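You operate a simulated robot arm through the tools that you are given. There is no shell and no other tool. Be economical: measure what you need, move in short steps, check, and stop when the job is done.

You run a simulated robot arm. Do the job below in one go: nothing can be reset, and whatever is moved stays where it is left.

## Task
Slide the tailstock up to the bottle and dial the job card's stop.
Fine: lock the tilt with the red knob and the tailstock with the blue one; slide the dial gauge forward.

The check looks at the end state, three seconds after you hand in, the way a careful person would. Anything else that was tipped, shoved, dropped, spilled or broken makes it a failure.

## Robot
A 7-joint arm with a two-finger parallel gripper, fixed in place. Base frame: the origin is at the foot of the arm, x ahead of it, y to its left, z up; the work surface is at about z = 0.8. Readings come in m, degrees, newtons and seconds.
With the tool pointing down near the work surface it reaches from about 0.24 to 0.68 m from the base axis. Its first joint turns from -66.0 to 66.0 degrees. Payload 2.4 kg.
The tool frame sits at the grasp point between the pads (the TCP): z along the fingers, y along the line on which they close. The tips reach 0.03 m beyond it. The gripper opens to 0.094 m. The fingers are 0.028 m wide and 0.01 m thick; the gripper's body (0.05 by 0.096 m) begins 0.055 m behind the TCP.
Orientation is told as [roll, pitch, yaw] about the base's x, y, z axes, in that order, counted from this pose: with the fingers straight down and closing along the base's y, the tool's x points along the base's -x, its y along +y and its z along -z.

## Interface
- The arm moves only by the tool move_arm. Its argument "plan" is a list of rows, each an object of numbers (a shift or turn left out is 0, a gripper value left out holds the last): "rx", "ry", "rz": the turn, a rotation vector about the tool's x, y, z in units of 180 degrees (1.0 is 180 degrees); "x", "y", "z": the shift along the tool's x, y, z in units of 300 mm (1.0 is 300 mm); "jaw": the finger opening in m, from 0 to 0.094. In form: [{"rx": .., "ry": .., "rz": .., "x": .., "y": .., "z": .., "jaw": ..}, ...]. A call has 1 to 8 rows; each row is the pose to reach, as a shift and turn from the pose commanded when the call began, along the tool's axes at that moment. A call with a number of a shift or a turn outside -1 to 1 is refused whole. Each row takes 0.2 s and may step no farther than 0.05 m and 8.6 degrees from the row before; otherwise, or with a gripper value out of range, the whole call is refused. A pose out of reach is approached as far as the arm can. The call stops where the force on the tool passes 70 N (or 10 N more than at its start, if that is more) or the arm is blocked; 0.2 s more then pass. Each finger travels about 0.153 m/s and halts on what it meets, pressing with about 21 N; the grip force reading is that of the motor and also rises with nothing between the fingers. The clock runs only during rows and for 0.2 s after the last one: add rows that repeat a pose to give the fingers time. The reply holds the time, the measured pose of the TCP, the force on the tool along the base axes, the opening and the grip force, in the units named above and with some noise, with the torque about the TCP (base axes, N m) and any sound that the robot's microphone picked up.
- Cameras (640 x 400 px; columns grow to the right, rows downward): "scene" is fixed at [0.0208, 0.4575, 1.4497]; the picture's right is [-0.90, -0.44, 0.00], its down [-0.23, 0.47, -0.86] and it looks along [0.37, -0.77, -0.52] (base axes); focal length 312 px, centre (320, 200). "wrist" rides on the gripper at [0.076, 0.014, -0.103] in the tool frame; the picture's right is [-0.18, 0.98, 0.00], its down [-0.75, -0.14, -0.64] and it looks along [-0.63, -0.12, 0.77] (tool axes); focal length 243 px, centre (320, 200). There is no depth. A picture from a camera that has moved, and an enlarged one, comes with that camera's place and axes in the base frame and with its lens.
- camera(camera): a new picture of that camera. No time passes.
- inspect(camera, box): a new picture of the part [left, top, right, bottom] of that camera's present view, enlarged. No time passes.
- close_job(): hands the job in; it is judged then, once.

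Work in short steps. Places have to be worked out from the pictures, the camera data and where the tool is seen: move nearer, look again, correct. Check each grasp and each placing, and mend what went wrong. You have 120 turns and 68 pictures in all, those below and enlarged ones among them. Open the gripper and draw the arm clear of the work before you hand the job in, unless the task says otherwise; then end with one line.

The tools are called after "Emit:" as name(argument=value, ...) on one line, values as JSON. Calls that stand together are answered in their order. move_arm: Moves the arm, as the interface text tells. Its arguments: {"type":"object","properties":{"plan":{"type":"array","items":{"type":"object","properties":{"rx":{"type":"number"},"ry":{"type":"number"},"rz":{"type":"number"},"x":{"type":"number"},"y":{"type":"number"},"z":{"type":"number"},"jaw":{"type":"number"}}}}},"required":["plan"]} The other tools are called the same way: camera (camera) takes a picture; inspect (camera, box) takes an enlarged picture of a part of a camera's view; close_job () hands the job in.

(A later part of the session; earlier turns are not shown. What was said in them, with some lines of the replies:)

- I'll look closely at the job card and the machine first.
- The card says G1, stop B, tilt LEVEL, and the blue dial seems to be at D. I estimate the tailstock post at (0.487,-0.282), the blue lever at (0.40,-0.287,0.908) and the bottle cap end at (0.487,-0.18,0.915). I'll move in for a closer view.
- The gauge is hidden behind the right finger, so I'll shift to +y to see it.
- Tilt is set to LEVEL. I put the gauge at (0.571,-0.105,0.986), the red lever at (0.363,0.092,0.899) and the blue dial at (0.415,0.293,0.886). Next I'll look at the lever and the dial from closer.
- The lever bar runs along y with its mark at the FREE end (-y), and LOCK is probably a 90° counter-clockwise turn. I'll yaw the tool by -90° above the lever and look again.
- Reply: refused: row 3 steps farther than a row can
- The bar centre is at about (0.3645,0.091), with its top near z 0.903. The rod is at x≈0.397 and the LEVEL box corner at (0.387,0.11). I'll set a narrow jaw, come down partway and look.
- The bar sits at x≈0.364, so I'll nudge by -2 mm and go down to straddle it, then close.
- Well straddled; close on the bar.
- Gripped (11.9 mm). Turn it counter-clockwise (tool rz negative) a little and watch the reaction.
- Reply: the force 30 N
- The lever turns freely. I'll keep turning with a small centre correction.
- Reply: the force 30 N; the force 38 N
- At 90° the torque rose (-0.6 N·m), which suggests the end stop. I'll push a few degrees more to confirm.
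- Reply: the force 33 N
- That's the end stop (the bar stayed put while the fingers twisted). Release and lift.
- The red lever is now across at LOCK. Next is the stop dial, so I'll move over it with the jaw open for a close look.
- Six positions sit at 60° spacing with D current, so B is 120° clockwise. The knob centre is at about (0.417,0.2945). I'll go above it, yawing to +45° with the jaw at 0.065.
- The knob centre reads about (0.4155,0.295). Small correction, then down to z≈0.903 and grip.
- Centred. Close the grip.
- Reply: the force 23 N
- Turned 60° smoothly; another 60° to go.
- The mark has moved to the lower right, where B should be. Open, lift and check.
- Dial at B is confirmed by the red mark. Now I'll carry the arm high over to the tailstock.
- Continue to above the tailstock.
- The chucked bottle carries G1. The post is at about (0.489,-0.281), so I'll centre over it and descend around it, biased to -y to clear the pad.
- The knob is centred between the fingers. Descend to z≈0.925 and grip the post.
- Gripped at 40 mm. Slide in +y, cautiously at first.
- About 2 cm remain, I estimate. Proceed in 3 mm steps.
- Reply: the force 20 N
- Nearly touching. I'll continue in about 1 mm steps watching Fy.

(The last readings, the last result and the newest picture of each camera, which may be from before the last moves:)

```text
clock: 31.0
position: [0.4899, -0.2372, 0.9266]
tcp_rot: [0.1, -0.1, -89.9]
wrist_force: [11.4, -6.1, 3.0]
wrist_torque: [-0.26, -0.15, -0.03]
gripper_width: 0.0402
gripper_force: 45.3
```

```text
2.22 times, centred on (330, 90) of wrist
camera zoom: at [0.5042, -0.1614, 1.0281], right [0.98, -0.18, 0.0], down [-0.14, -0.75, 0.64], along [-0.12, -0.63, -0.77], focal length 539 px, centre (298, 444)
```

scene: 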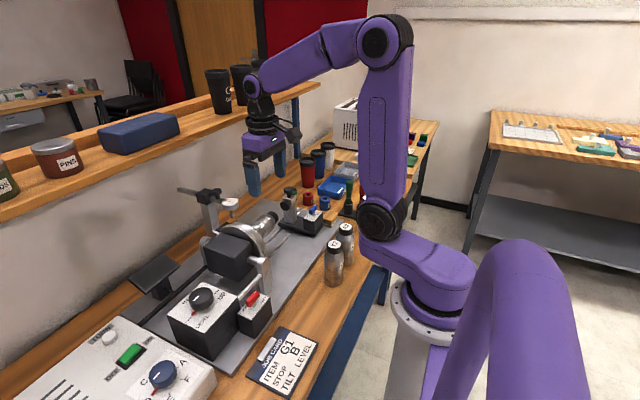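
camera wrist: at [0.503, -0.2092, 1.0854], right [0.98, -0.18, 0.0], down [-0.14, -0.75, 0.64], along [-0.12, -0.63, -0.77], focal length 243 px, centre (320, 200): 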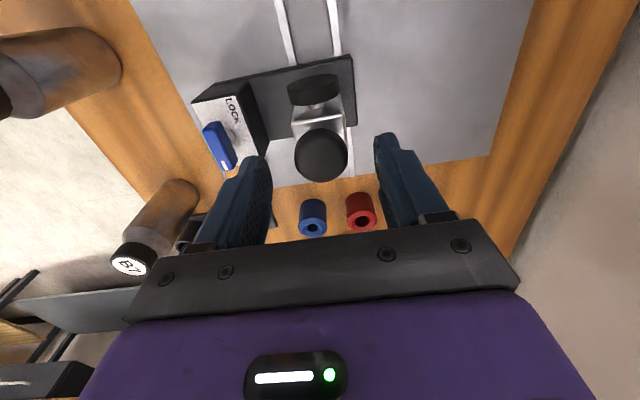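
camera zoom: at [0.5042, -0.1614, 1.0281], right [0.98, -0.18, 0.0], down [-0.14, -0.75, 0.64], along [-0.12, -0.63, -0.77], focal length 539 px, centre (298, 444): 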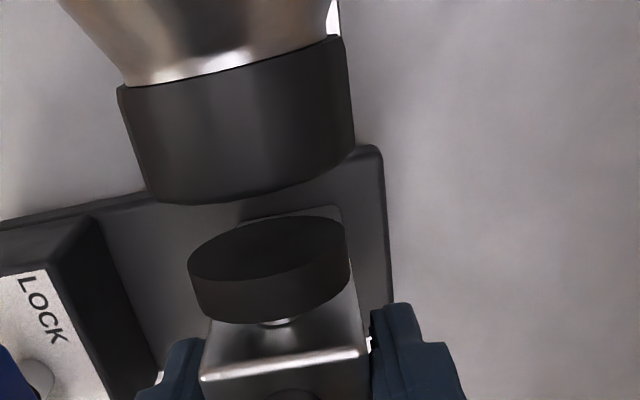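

Overhead geometry shows a gap of about 10–15 mm still. Advance 8 mm and re-check the force.

Emit:
move_arm(plan=[{"x": 0.007}, {"x": 0.014}, {"x": 0.021}, {"x": 0.027}])

Emit:
inspect(camera="wrist", box=[220, 0, 440, 180])

```text
clock: 32.0
position: [0.4903, -0.2308, 0.9253]
tcp_rot: [0.1, -0.1, -90.0]
wrist_force: [9.4, -6.3, 12.6]
wrist_torque: [-0.32, 0.15, 0.06]
gripper_width: 0.04
gripper_force: 45.2
```

```text
2.22 times, centred on (330, 90) of wrist
camera zoom: at [0.5043, -0.154, 1.0282], right [0.98, -0.18, 0.0], down [-0.14, -0.75, 0.64], along [-0.12, -0.63, -0.77], focal length 539 px, centre (298, 444)
```

zoom: 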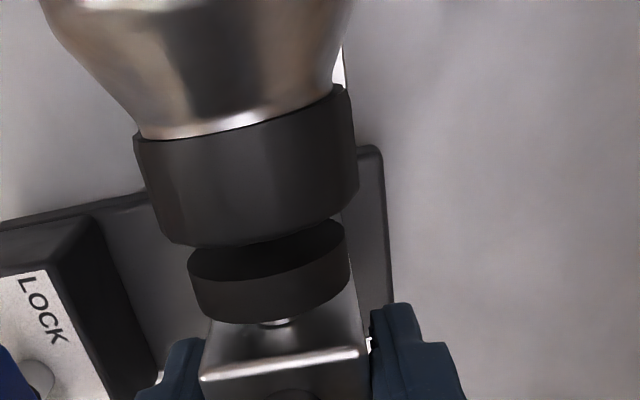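

Remaining gap is about 6 mm. Advance 4 mm, then 1 mm steps.

Emit:
move_arm(plan=[{"x": 0.005}, {"x": 0.01}, {"x": 0.014}, {"x": 0.017}])

Emit:
inspect(camera="wrist", box=[220, 0, 440, 180])

```text
clock: 33.0
position: [0.49, -0.2238, 0.9261]
tcp_rot: [0.1, 0.0, -89.9]
wrist_force: [10.7, -5.6, 7.7]
wrist_torque: [-0.39, -0.15, -0.31]
gripper_width: 0.0404
gripper_force: 45.0
```

```text
2.22 times, centred on (330, 90) of wrist
camera zoom: at [0.5043, -0.1487, 1.0282], right [0.98, -0.18, 0.0], down [-0.14, -0.75, 0.64], along [-0.12, -0.63, -0.77], focal length 539 px, centre (298, 444)
```

zoom: 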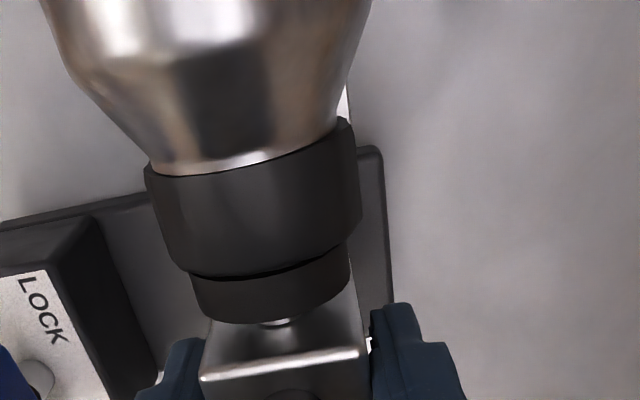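

Very close now. Small steps watching Fy for contact.

Emit:
move_arm(plan=[{"x": 0.003}, {"x": 0.006}])

Emit:
move_arm(plan=[{"x": 0.003}, {"x": 0.006}])

Emit:
inspect(camera="wrist", box=[260, 40, 400, 160])

```text
clock: 33.6
position: [0.49, -0.2235, 0.9265]
tcp_rot: [0.2, -0.1, -90.0]
wrist_force: [14.8, -9.6, 8.4]
wrist_torque: [1.32, 0.11, -0.04]
gripper_width: 0.0403
gripper_force: 45.1
```

```text
clock: 34.2
position: [0.4901, -0.222, 0.9262]
tcp_rot: [0.2, -0.2, -90.1]
wrist_force: [11.3, -17.8, 6.7]
wrist_torque: [0.96, 0.13, -0.04]
gripper_width: 0.0403
gripper_force: 45.0
```

```text
3.33 times, centred on (330, 100) of wrist
camera zoom: at [0.5042, -0.1468, 1.028], right [0.98, -0.19, 0.0], down [-0.15, -0.75, 0.64], along [-0.12, -0.63, -0.77], focal length 809 px, centre (287, 533)
```

zoom: 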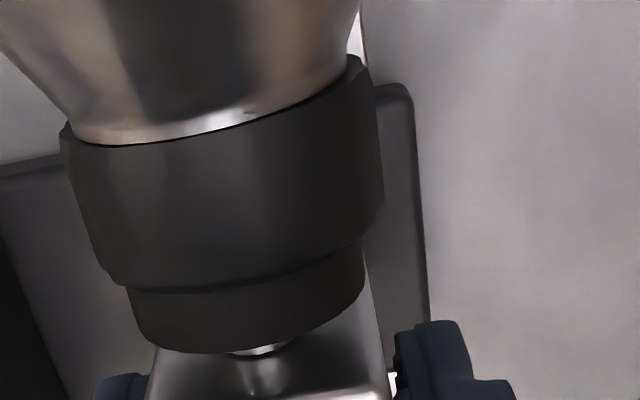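

Fy jumped to -18 N, so the pad is against the cap. Release and lift straight up.

Emit:
move_arm(plan=[{"jaw": 0.065}, {"jaw": 0.065}, {"jaw": 0.065, "z": -0.08}, {"z": -0.2, "jaw": 0.065}, {"z": -0.3}])

Emit:
inspect(camera="scene", box=[210, 170, 330, 250])

```text
clock: 35.4
position: [0.4892, -0.2209, 1.017]
tcp_rot: [0.0, 0.0, -90.0]
wrist_force: [0.0, 0.4, -0.2]
wrist_torque: [0.01, 0.02, 0.03]
gripper_width: 0.065
gripper_force: 0.0
```

```text
5.00 times, centred on (270, 210) of scene
camera zoom: at [0.0208, 0.4575, 1.4497], right [-0.9, -0.44, 0.0], down [-0.23, 0.47, -0.86], along [0.37, -0.77, -0.52], focal length 1561 px, centre (570, 150)
```

zoom: 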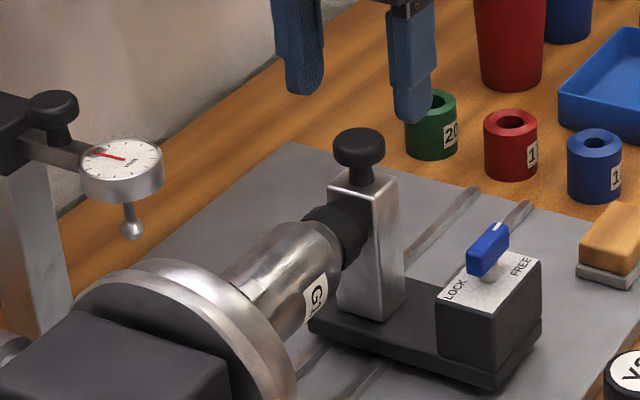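

Tailstock is up against the bottle. Move over the blue lever, expected near (0.4025,-0.221), jaw narrow.

Emit:
move_arm(plan=[{"y": -0.14, "jaw": 0.029}, {"y": -0.289}, {"y": -0.289, "z": 0.1}])

Emit:
camera(camera="wrist")

```text
clock: 36.2
position: [0.4014, -0.2204, 0.986]
tcp_rot: [0.0, 0.1, -90.0]
wrist_force: [1.2, -0.1, 0.7]
wrist_torque: [0.01, -0.02, 0.01]
gripper_width: 0.0288
gripper_force: 0.1
```

```text
20 pictures are left
camera wrist: at [0.4155, -0.1439, 1.0885], right [0.98, -0.18, 0.0], down [-0.14, -0.75, 0.64], along [-0.12, -0.63, -0.77], focal length 243 px, centre (320, 200)
```

wrist: 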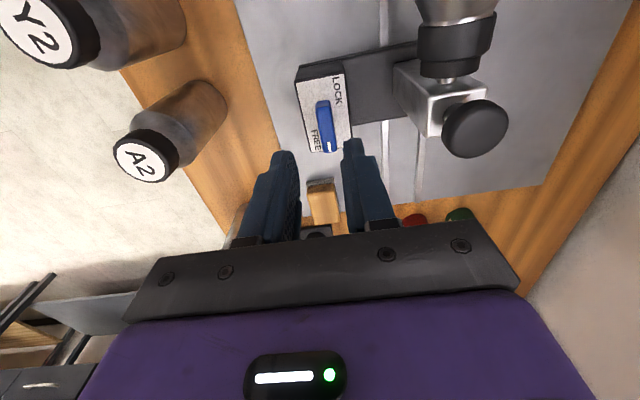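

The lever bar is at about (0.404,-0.221), z≈0.905. Shift +2 mm in x, descend to z≈0.923 and check.

Emit:
move_arm(plan=[{"y": 0.008, "z": 0.07}, {"y": 0.008, "z": 0.14}, {"y": 0.008, "z": 0.21}])

Emit:
inspect(camera="wrist", box=[240, 60, 440, 220])

Emit:
inspect(camera="scene", box=[260, 180, 350, 240])

```text
clock: 37.0
position: [0.4035, -0.2211, 0.9212]
tcp_rot: [-0.1, 0.1, -89.9]
wrist_force: [0.6, 0.2, 0.3]
wrist_torque: [-0.01, 0.03, 0.0]
gripper_width: 0.0289
gripper_force: 0.1
```

```text
2.50 times, centred on (340, 140) of wrist
camera zoom: at [0.4186, -0.1447, 1.0238], right [0.98, -0.18, 0.0], down [-0.14, -0.75, 0.64], along [-0.12, -0.63, -0.77], focal length 606 px, centre (270, 350)
```

zoom: 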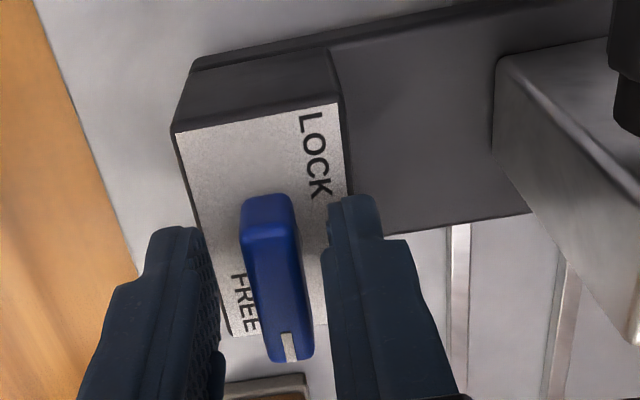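

```text
6.67 times, centred on (305, 210) of scene
camera zoom: at [0.0208, 0.4575, 1.4497], right [-0.9, -0.44, 0.0], down [-0.23, 0.47, -0.86], along [0.37, -0.77, -0.52], focal length 2082 px, centre (420, 133)
```

zoom: 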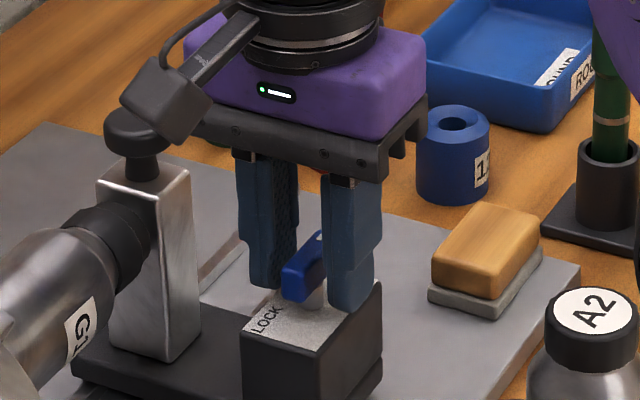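

Good straddle. I'll close and turn counter-clockwise with a slight +y bias, so any side load presses the tailstock toward the bottle and not away from it.

Emit:
move_arm(plan=[{"jaw": 0.0}, {"jaw": 0.0}, {"jaw": 0.0}])

Emit:
move_arm(plan=[{"rz": -0.045, "x": 0.003}, {"rz": -0.09, "x": 0.005}, {"rz": -0.135, "x": 0.007}, {"rz": -0.18, "x": 0.008}, {"rz": -0.225, "x": 0.008}])

```text
clock: 37.8
position: [0.4045, -0.2206, 0.9219]
tcp_rot: [0.1, 0.0, -89.9]
wrist_force: [16.3, 0.2, -13.6]
wrist_torque: [-0.95, -0.15, 0.03]
gripper_width: 0.0118
gripper_force: 45.1
```

```text
clock: 39.0
position: [0.4042, -0.2198, 0.9228]
tcp_rot: [-0.1, 0.0, -49.5]
wrist_force: [-2.2, -19.0, -18.7]
wrist_torque: [-0.98, -0.49, -0.07]
gripper_width: 0.0119
gripper_force: 44.8
```

Turning fine, with the tailstock pressed gently toward the bottle. Continue to 90° plus a little.

Emit:
move_arm(plan=[{"rz": -0.045}, {"rz": -0.09}, {"rz": -0.135}, {"rz": -0.18}, {"rz": -0.225}, {"rz": -0.265}, {"rz": -0.295}])

```text
clock: 40.6
position: [0.4034, -0.2228, 0.9227]
tcp_rot: [-0.1, -0.1, 3.1]
wrist_force: [-13.2, -26.4, 7.8]
wrist_torque: [-0.45, 0.55, -1.44]
gripper_width: 0.0124
gripper_force: 45.0
```

End stop reached (-1.44 N·m). Release and lift.

Emit:
move_arm(plan=[{"rz": 0.015, "jaw": 0.03}, {"rz": 0.015, "jaw": 0.03}, {"rz": 0.015, "z": -0.1}, {"rz": 0.015, "z": -0.25}])

Emit:
inspect(camera="scene", box=[210, 170, 330, 250])

```text
clock: 41.6
position: [0.4063, -0.2172, 0.9992]
tcp_rot: [0.0, 0.0, 0.9]
wrist_force: [0.7, -0.6, -0.1]
wrist_torque: [-0.01, -0.02, 0.02]
gripper_width: 0.0296
gripper_force: 0.1
```

```text
5.00 times, centred on (270, 210) of scene
camera zoom: at [0.0208, 0.4575, 1.4497], right [-0.9, -0.44, 0.0], down [-0.23, 0.47, -0.86], along [0.37, -0.77, -0.52], focal length 1561 px, centre (570, 150)
```

zoom: 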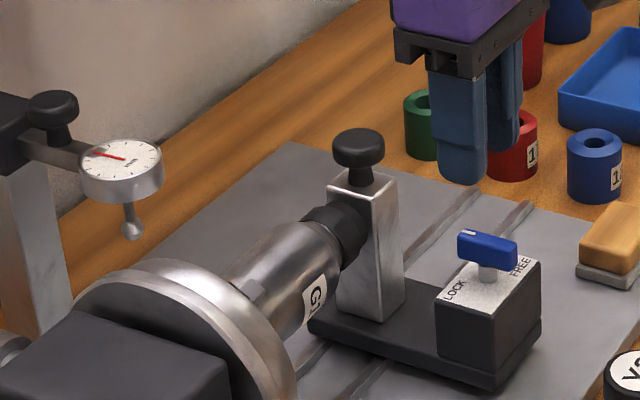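

Both locks done and the tailstock is unmoved. Now go above the dial gauge (0.571,-0.105) with the jaw at 0.065 and look.

Emit:
move_arm(plan=[{"z": -0.15, "jaw": 0.065}, {"x": -0.12, "y": 0.08, "z": -0.24}, {"x": -0.24, "y": 0.16, "z": -0.24}, {"x": -0.36, "y": 0.24, "z": -0.24}, {"x": -0.45, "y": 0.31, "z": -0.24}, {"x": -0.52, "y": 0.367, "z": -0.24}])

Emit:
camera(camera="wrist")

Emit:
inspect(camera="scene", box=[170, 160, 290, 240])

```text
refused: row 2 steps farther than a row can; nothing moved
```

```text
16 pictures are left
camera wrist: at [0.3302, -0.2045, 1.1009], right [0.17, 0.99, 0.0], down [0.76, -0.13, 0.64], along [0.63, -0.11, -0.77], focal length 243 px, centre (320, 200)
```

wrist: 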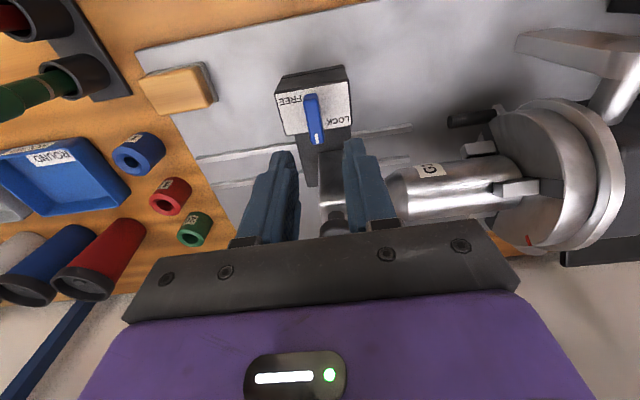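

```text
5.00 times, centred on (230, 200) of scene
camera zoom: at [0.0208, 0.4575, 1.4497], right [-0.9, -0.44, 0.0], down [-0.23, 0.47, -0.86], along [0.37, -0.77, -0.52], focal length 1561 px, centre (770, 200)
```

zoom: 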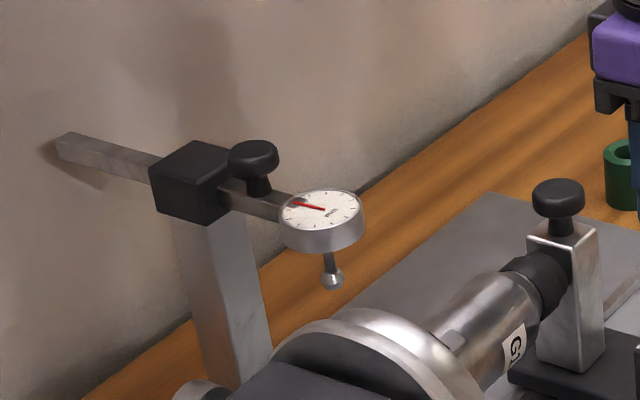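

The refused step was too long. The knob near the clamp sits on the gauge's bar, so it looks like its handle. I'll move above with smaller steps and look at it.

Emit:
move_arm(plan=[{"z": -0.14, "jaw": 0.065}, {"x": -0.05, "y": 0.04, "z": -0.26}, {"x": -0.14, "y": 0.13, "z": -0.27}, {"x": -0.23, "y": 0.22, "z": -0.27}, {"x": -0.31, "y": 0.3, "z": -0.27}, {"x": -0.385, "y": 0.367, "z": -0.27}])

Emit:
camera(camera="wrist")

```text
clock: 43.0
position: [0.5199, -0.1076, 1.079]
tcp_rot: [0.0, -0.1, 0.9]
wrist_force: [-0.2, 0.5, 0.1]
wrist_torque: [-0.03, 0.01, 0.0]
gripper_width: 0.0652
gripper_force: 0.0
```

```text
14 pictures are left
camera wrist: at [0.4435, -0.0948, 1.181], right [0.17, 0.99, 0.0], down [0.76, -0.13, 0.64], along [0.63, -0.11, -0.77], focal length 243 px, centre (320, 200)
```

wrist: 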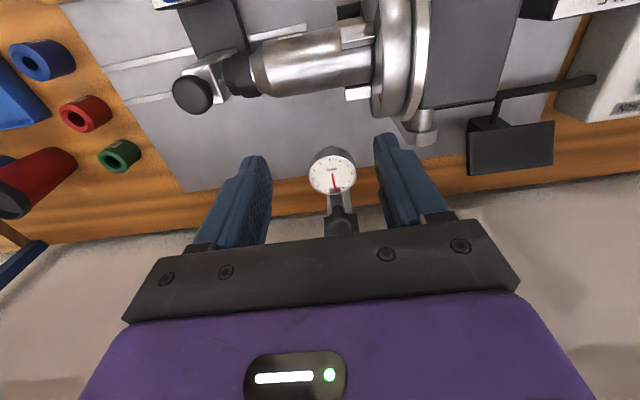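

Dial centre confirmed at (0.5715,-0.1055). The knob is farther back near the shelf (edge near x≈0.65, z≈1.18), so I'll grip the dial body instead, tips at z≈0.963.

Emit:
move_arm(plan=[{"x": -0.09, "y": 0.003}, {"x": -0.174, "y": 0.005}, {"x": -0.174, "y": 0.005, "z": 0.1}, {"x": -0.174, "y": 0.005, "z": 0.2}])

Emit:
camera(camera="scene")

Emit:
inspect(camera="wrist", box=[220, 80, 440, 230])

```text
clock: 44.0
position: [0.5711, -0.1032, 1.0153]
tcp_rot: [0.0, 0.0, 0.9]
wrist_force: [0.1, 0.3, -0.7]
wrist_torque: [-0.02, 0.04, 0.0]
gripper_width: 0.0651
gripper_force: 0.0
```

```text
13 pictures are left
```

scene: 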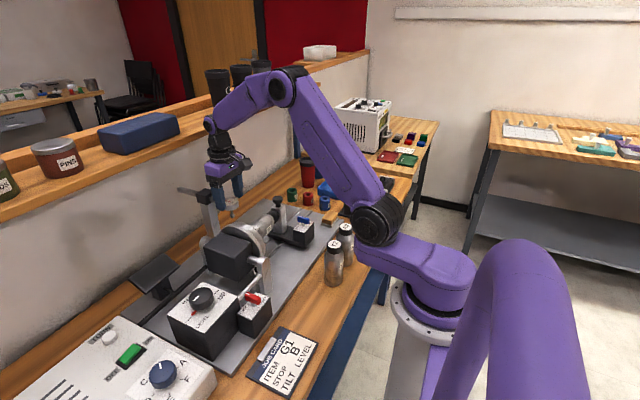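

```text
2.67 times, centred on (330, 155) of wrist
camera zoom: at [0.4957, -0.0905, 1.1187], right [0.17, 0.99, 0.0], down [0.76, -0.13, 0.64], along [0.63, -0.11, -0.77], focal length 647 px, centre (293, 320)
```

zoom: 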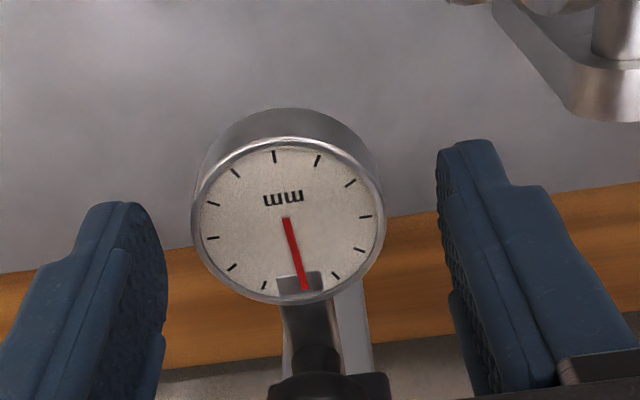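

Centred to within about 2 mm. Adjust, descend to z≈0.993 and close.

Emit:
move_arm(plan=[{"x": -0.008, "y": -0.005, "z": 0.035}, {"x": -0.008, "y": -0.005, "z": 0.073}, {"x": -0.008, "y": -0.005, "z": 0.073, "jaw": 0.045}, {"x": -0.008, "y": -0.005, "z": 0.073, "jaw": 0.035}, {"x": -0.008, "y": -0.005, "z": 0.073, "jaw": 0.035}])

```text
clock: 45.2
position: [0.574, -0.1048, 0.9963]
tcp_rot: [-0.1, 0.1, 1.0]
wrist_force: [1.1, 1.9, -0.7]
wrist_torque: [0.06, -0.04, 0.02]
gripper_width: 0.0455
gripper_force: 44.9
```

Gripped at 45 mm. Slide it forward (-x) slowly.

Emit:
move_arm(plan=[{"x": 0.02}, {"x": 0.05}, {"x": 0.08}, {"x": 0.11}])

Emit:
inspect(camera="scene", box=[170, 160, 290, 240])

```text
clock: 46.2
position: [0.5399, -0.1051, 0.9972]
tcp_rot: [0.0, 0.1, 1.0]
wrist_force: [1.2, 11.0, -15.0]
wrist_torque: [0.15, -0.96, -0.02]
gripper_width: 0.045
gripper_force: 44.6
```

```text
5.00 times, centred on (230, 200) of scene
camera zoom: at [0.021, 0.4578, 1.4496], right [-0.9, -0.44, 0.0], down [-0.23, 0.47, -0.86], along [0.37, -0.77, -0.52], focal length 1561 px, centre (770, 200)
```

zoom: 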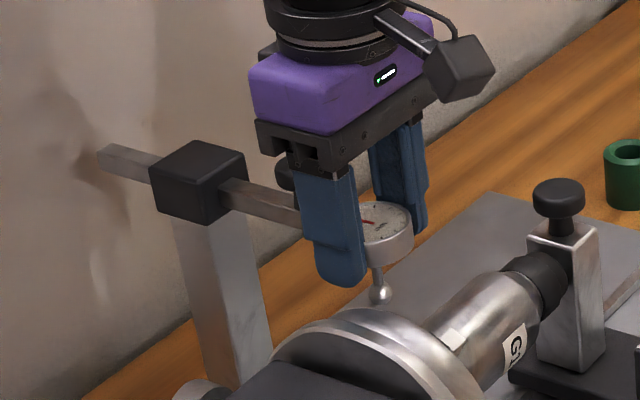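

Sliding well; the bar and knob move together. Continue in 6 mm steps.

Emit:
move_arm(plan=[{"x": 0.02}, {"x": 0.04}, {"x": 0.06}, {"x": 0.08}])

Emit:
inspect(camera="scene", box=[190, 180, 290, 240])

```text
clock: 47.2
position: [0.5156, -0.1044, 0.9956]
tcp_rot: [0.0, 0.1, 1.1]
wrist_force: [0.9, 18.7, -17.2]
wrist_torque: [0.29, -0.18, 0.16]
gripper_width: 0.0449
gripper_force: 44.4
```

```text
6.40 times, centred on (240, 210) of scene
camera zoom: at [0.0211, 0.458, 1.4496], right [-0.9, -0.44, 0.0], down [-0.23, 0.47, -0.86], along [0.37, -0.77, -0.52], focal length 1998 px, centre (832, 136)
```

zoom: 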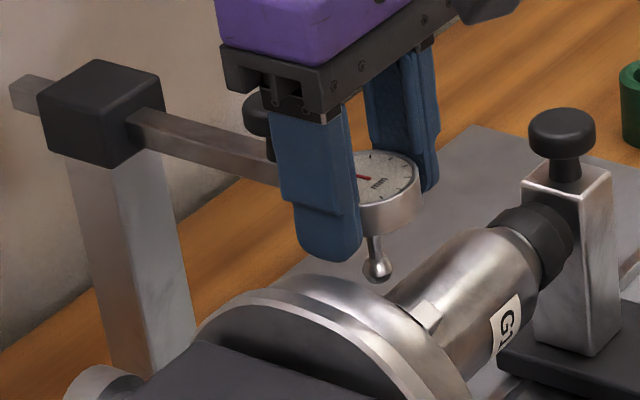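

No obstruction. Continue in 4 mm steps, easing the sideways load.

Emit:
move_arm(plan=[{"x": 0.012, "y": 0.003}, {"x": 0.025, "y": 0.004}, {"x": 0.037, "y": 0.004}, {"x": 0.05, "y": 0.004}])

Emit:
inspect(camera="scene", box=[190, 180, 290, 240])

```text
clock: 48.2
position: [0.5025, -0.1047, 0.9969]
tcp_rot: [0.0, -0.1, 0.9]
wrist_force: [2.7, 13.5, -12.8]
wrist_torque: [0.13, 0.63, 0.18]
gripper_width: 0.0451
gripper_force: 45.2
```

```text
6.40 times, centred on (240, 210) of scene
camera zoom: at [0.0211, 0.4578, 1.4496], right [-0.9, -0.44, 0.0], down [-0.23, 0.47, -0.86], along [0.37, -0.77, -0.52], focal length 1998 px, centre (832, 136)
```

zoom: 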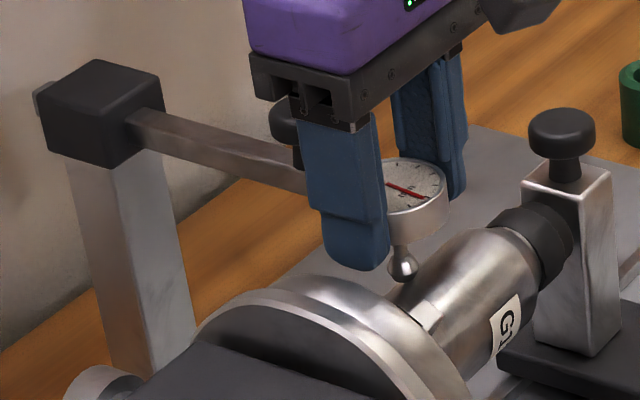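

The needle is starting to move. Continue in small steps toward the bottle axis (x≈0.488), watching Fx.

Emit:
move_arm(plan=[{"x": 0.007, "y": 0.003}, {"x": 0.014, "y": 0.004}, {"x": 0.021, "y": 0.004}])

Emit:
inspect(camera="wrist", box=[220, 60, 440, 230])

```text
clock: 49.0
position: [0.4948, -0.1051, 0.996]
tcp_rot: [0.0, 0.0, 0.8]
wrist_force: [2.3, 4.4, -15.4]
wrist_torque: [0.01, -0.42, 0.1]
gripper_width: 0.0451
gripper_force: 44.9
```

```text
2.35 times, centred on (330, 145) of wrist
camera zoom: at [0.4189, -0.0919, 1.0988], right [0.17, 0.99, 0.0], down [0.76, -0.13, 0.64], along [0.63, -0.11, -0.77], focal length 571 px, centre (296, 329)
```

zoom: 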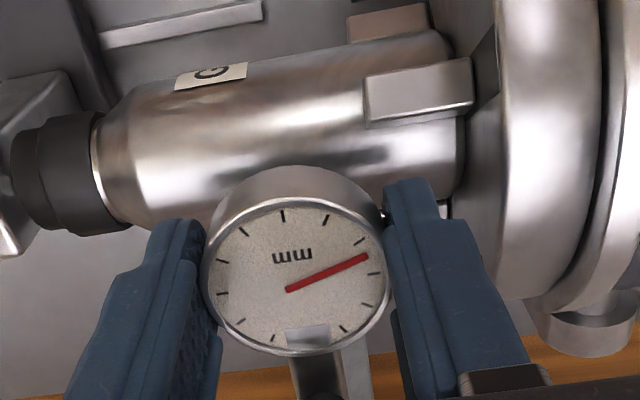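

The needle is reading and nothing resists. Continue a bit further to find the forward stop.

Emit:
move_arm(plan=[{"x": 0.006}, {"x": 0.012}, {"x": 0.018}, {"x": 0.023}])

```text
clock: 50.0
position: [0.4887, -0.1062, 0.9965]
tcp_rot: [0.0, 0.1, 0.9]
wrist_force: [7.3, -1.1, -24.3]
wrist_torque: [0.02, 0.66, -0.16]
gripper_width: 0.0451
gripper_force: 45.0
```

Fx rises slightly near the bottle axis. One more small push to see whether this is the stop.

Emit:
move_arm(plan=[{"x": 0.004}, {"x": 0.008}])

Emit:
inspect(camera="scene", box=[190, 180, 290, 240])

Emit:
inspect(camera="wrist", box=[220, 60, 440, 230])

```text
clock: 50.6
position: [0.488, -0.1052, 0.9982]
tcp_rot: [-0.1, -0.3, 0.9]
wrist_force: [19.0, -3.6, -28.8]
wrist_torque: [0.0, -0.38, 0.07]
gripper_width: 0.0454
gripper_force: 44.7
```

```text
6.40 times, centred on (240, 210) of scene
camera zoom: at [0.0218, 0.4573, 1.4498], right [-0.9, -0.44, 0.0], down [-0.23, 0.47, -0.85], along [0.37, -0.77, -0.52], focal length 1998 px, centre (832, 136)
```

zoom: 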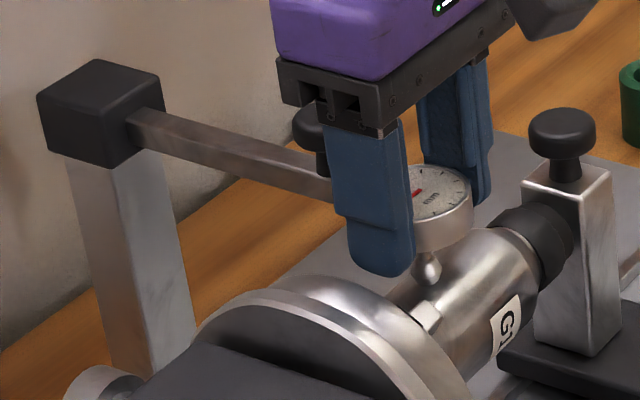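

```text
2.35 times, centred on (330, 145) of wrist
camera zoom: at [0.4115, -0.092, 1.0992], right [0.17, 0.99, 0.0], down [0.75, -0.13, 0.65], along [0.64, -0.11, -0.76], focal length 571 px, centre (296, 329)
```

zoom: 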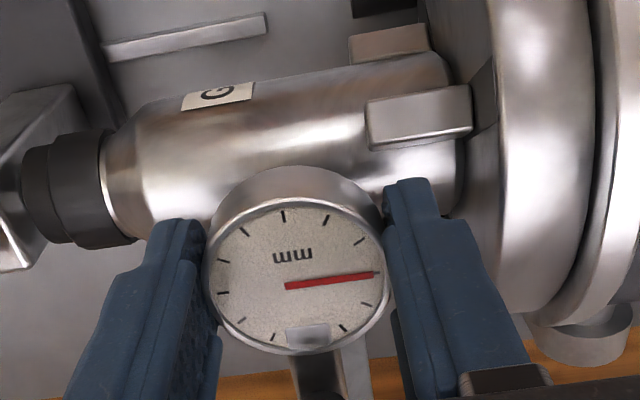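

The forward stop is reached (force up, no motion) with the gauge over the bottle. Release with a modest opening and lift straight up.

Emit:
move_arm(plan=[{"jaw": 0.058}, {"jaw": 0.058}, {"jaw": 0.058, "z": -0.1}, {"z": -0.25, "jaw": 0.058}, {"z": -0.35, "x": 0.08}, {"z": -0.4, "x": 0.22}, {"z": -0.4, "x": 0.37}, {"z": -0.4, "x": 0.5}])

Emit:
camera(camera="scene")

Emit:
inspect(camera="scene", box=[160, 170, 340, 290])

```text
clock: 52.4
position: [0.3329, -0.1071, 1.116]
tcp_rot: [0.0, 0.0, 0.9]
wrist_force: [-0.2, 0.3, 0.0]
wrist_torque: [-0.01, 0.03, -0.02]
gripper_width: 0.0582
gripper_force: 0.2
```

```text
5 pictures are left
```

scene: 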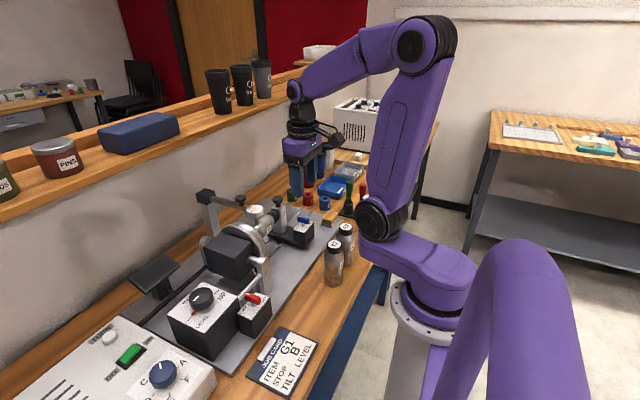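

```text
3.33 times, centred on (250, 230) of scene
camera zoom: at [0.0208, 0.4575, 1.4497], right [-0.9, -0.44, 0.0], down [-0.23, 0.47, -0.86], along [0.37, -0.77, -0.52], focal length 1041 px, centre (553, 100)
```

zoom: 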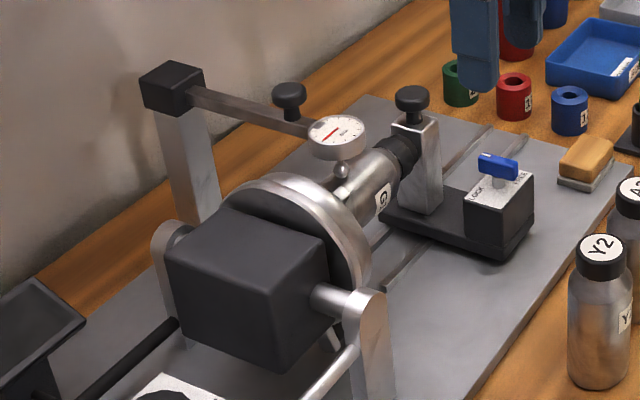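

Everything is in place. One last check of the pad contact, and of the dial and levers.

Emit:
inspect(camera="scene", box=[245, 185, 325, 240])

Emit:
inspect(camera="scene", box=[90, 270, 290, 400])

```text
7.27 times, centred on (285, 212) of scene
camera zoom: at [0.0208, 0.4575, 1.4497], right [-0.9, -0.44, 0.0], down [-0.23, 0.47, -0.86], along [0.37, -0.77, -0.52], focal length 2271 px, centre (574, 109)
```

zoom: 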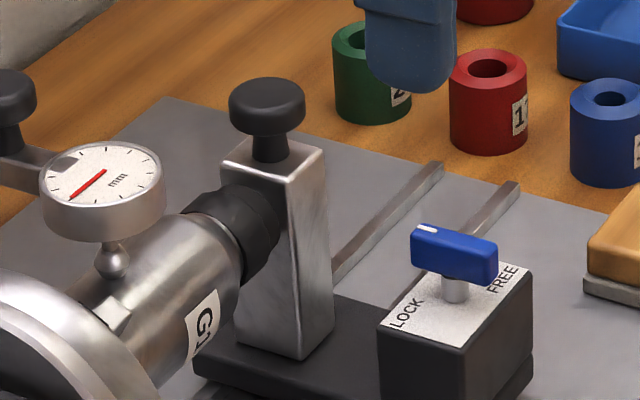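

```text
3.08 times, centred on (190, 335) of scene
camera zoom: at [0.0208, 0.4575, 1.4497], right [-0.9, -0.44, 0.0], down [-0.23, 0.47, -0.86], along [0.37, -0.77, -0.52], focal length 961 px, centre (720, -215)
```

zoom: 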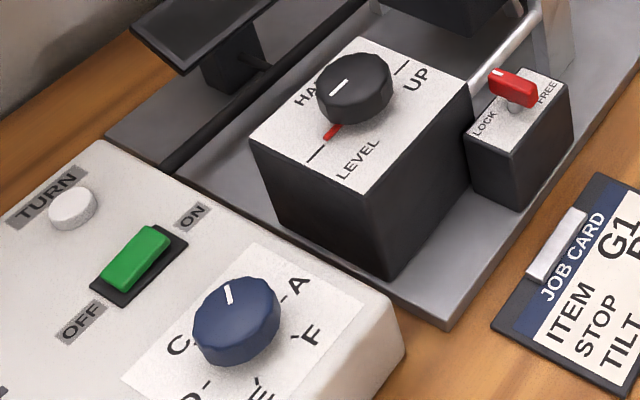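

Pad on cap, both levers at LOCK, dial at B, gauge forward, arm clear. Handing in.

Emit:
close_job()

```text
The job is handed in.
```

The tailstock is up against bottle G1 and locked with the blue knob, the tilt is locked at LEVEL with the red knob, the stop dial is at B, and the dial gauge is slid forward to its stop over the bottle; the job is handed in, result not yet reported.
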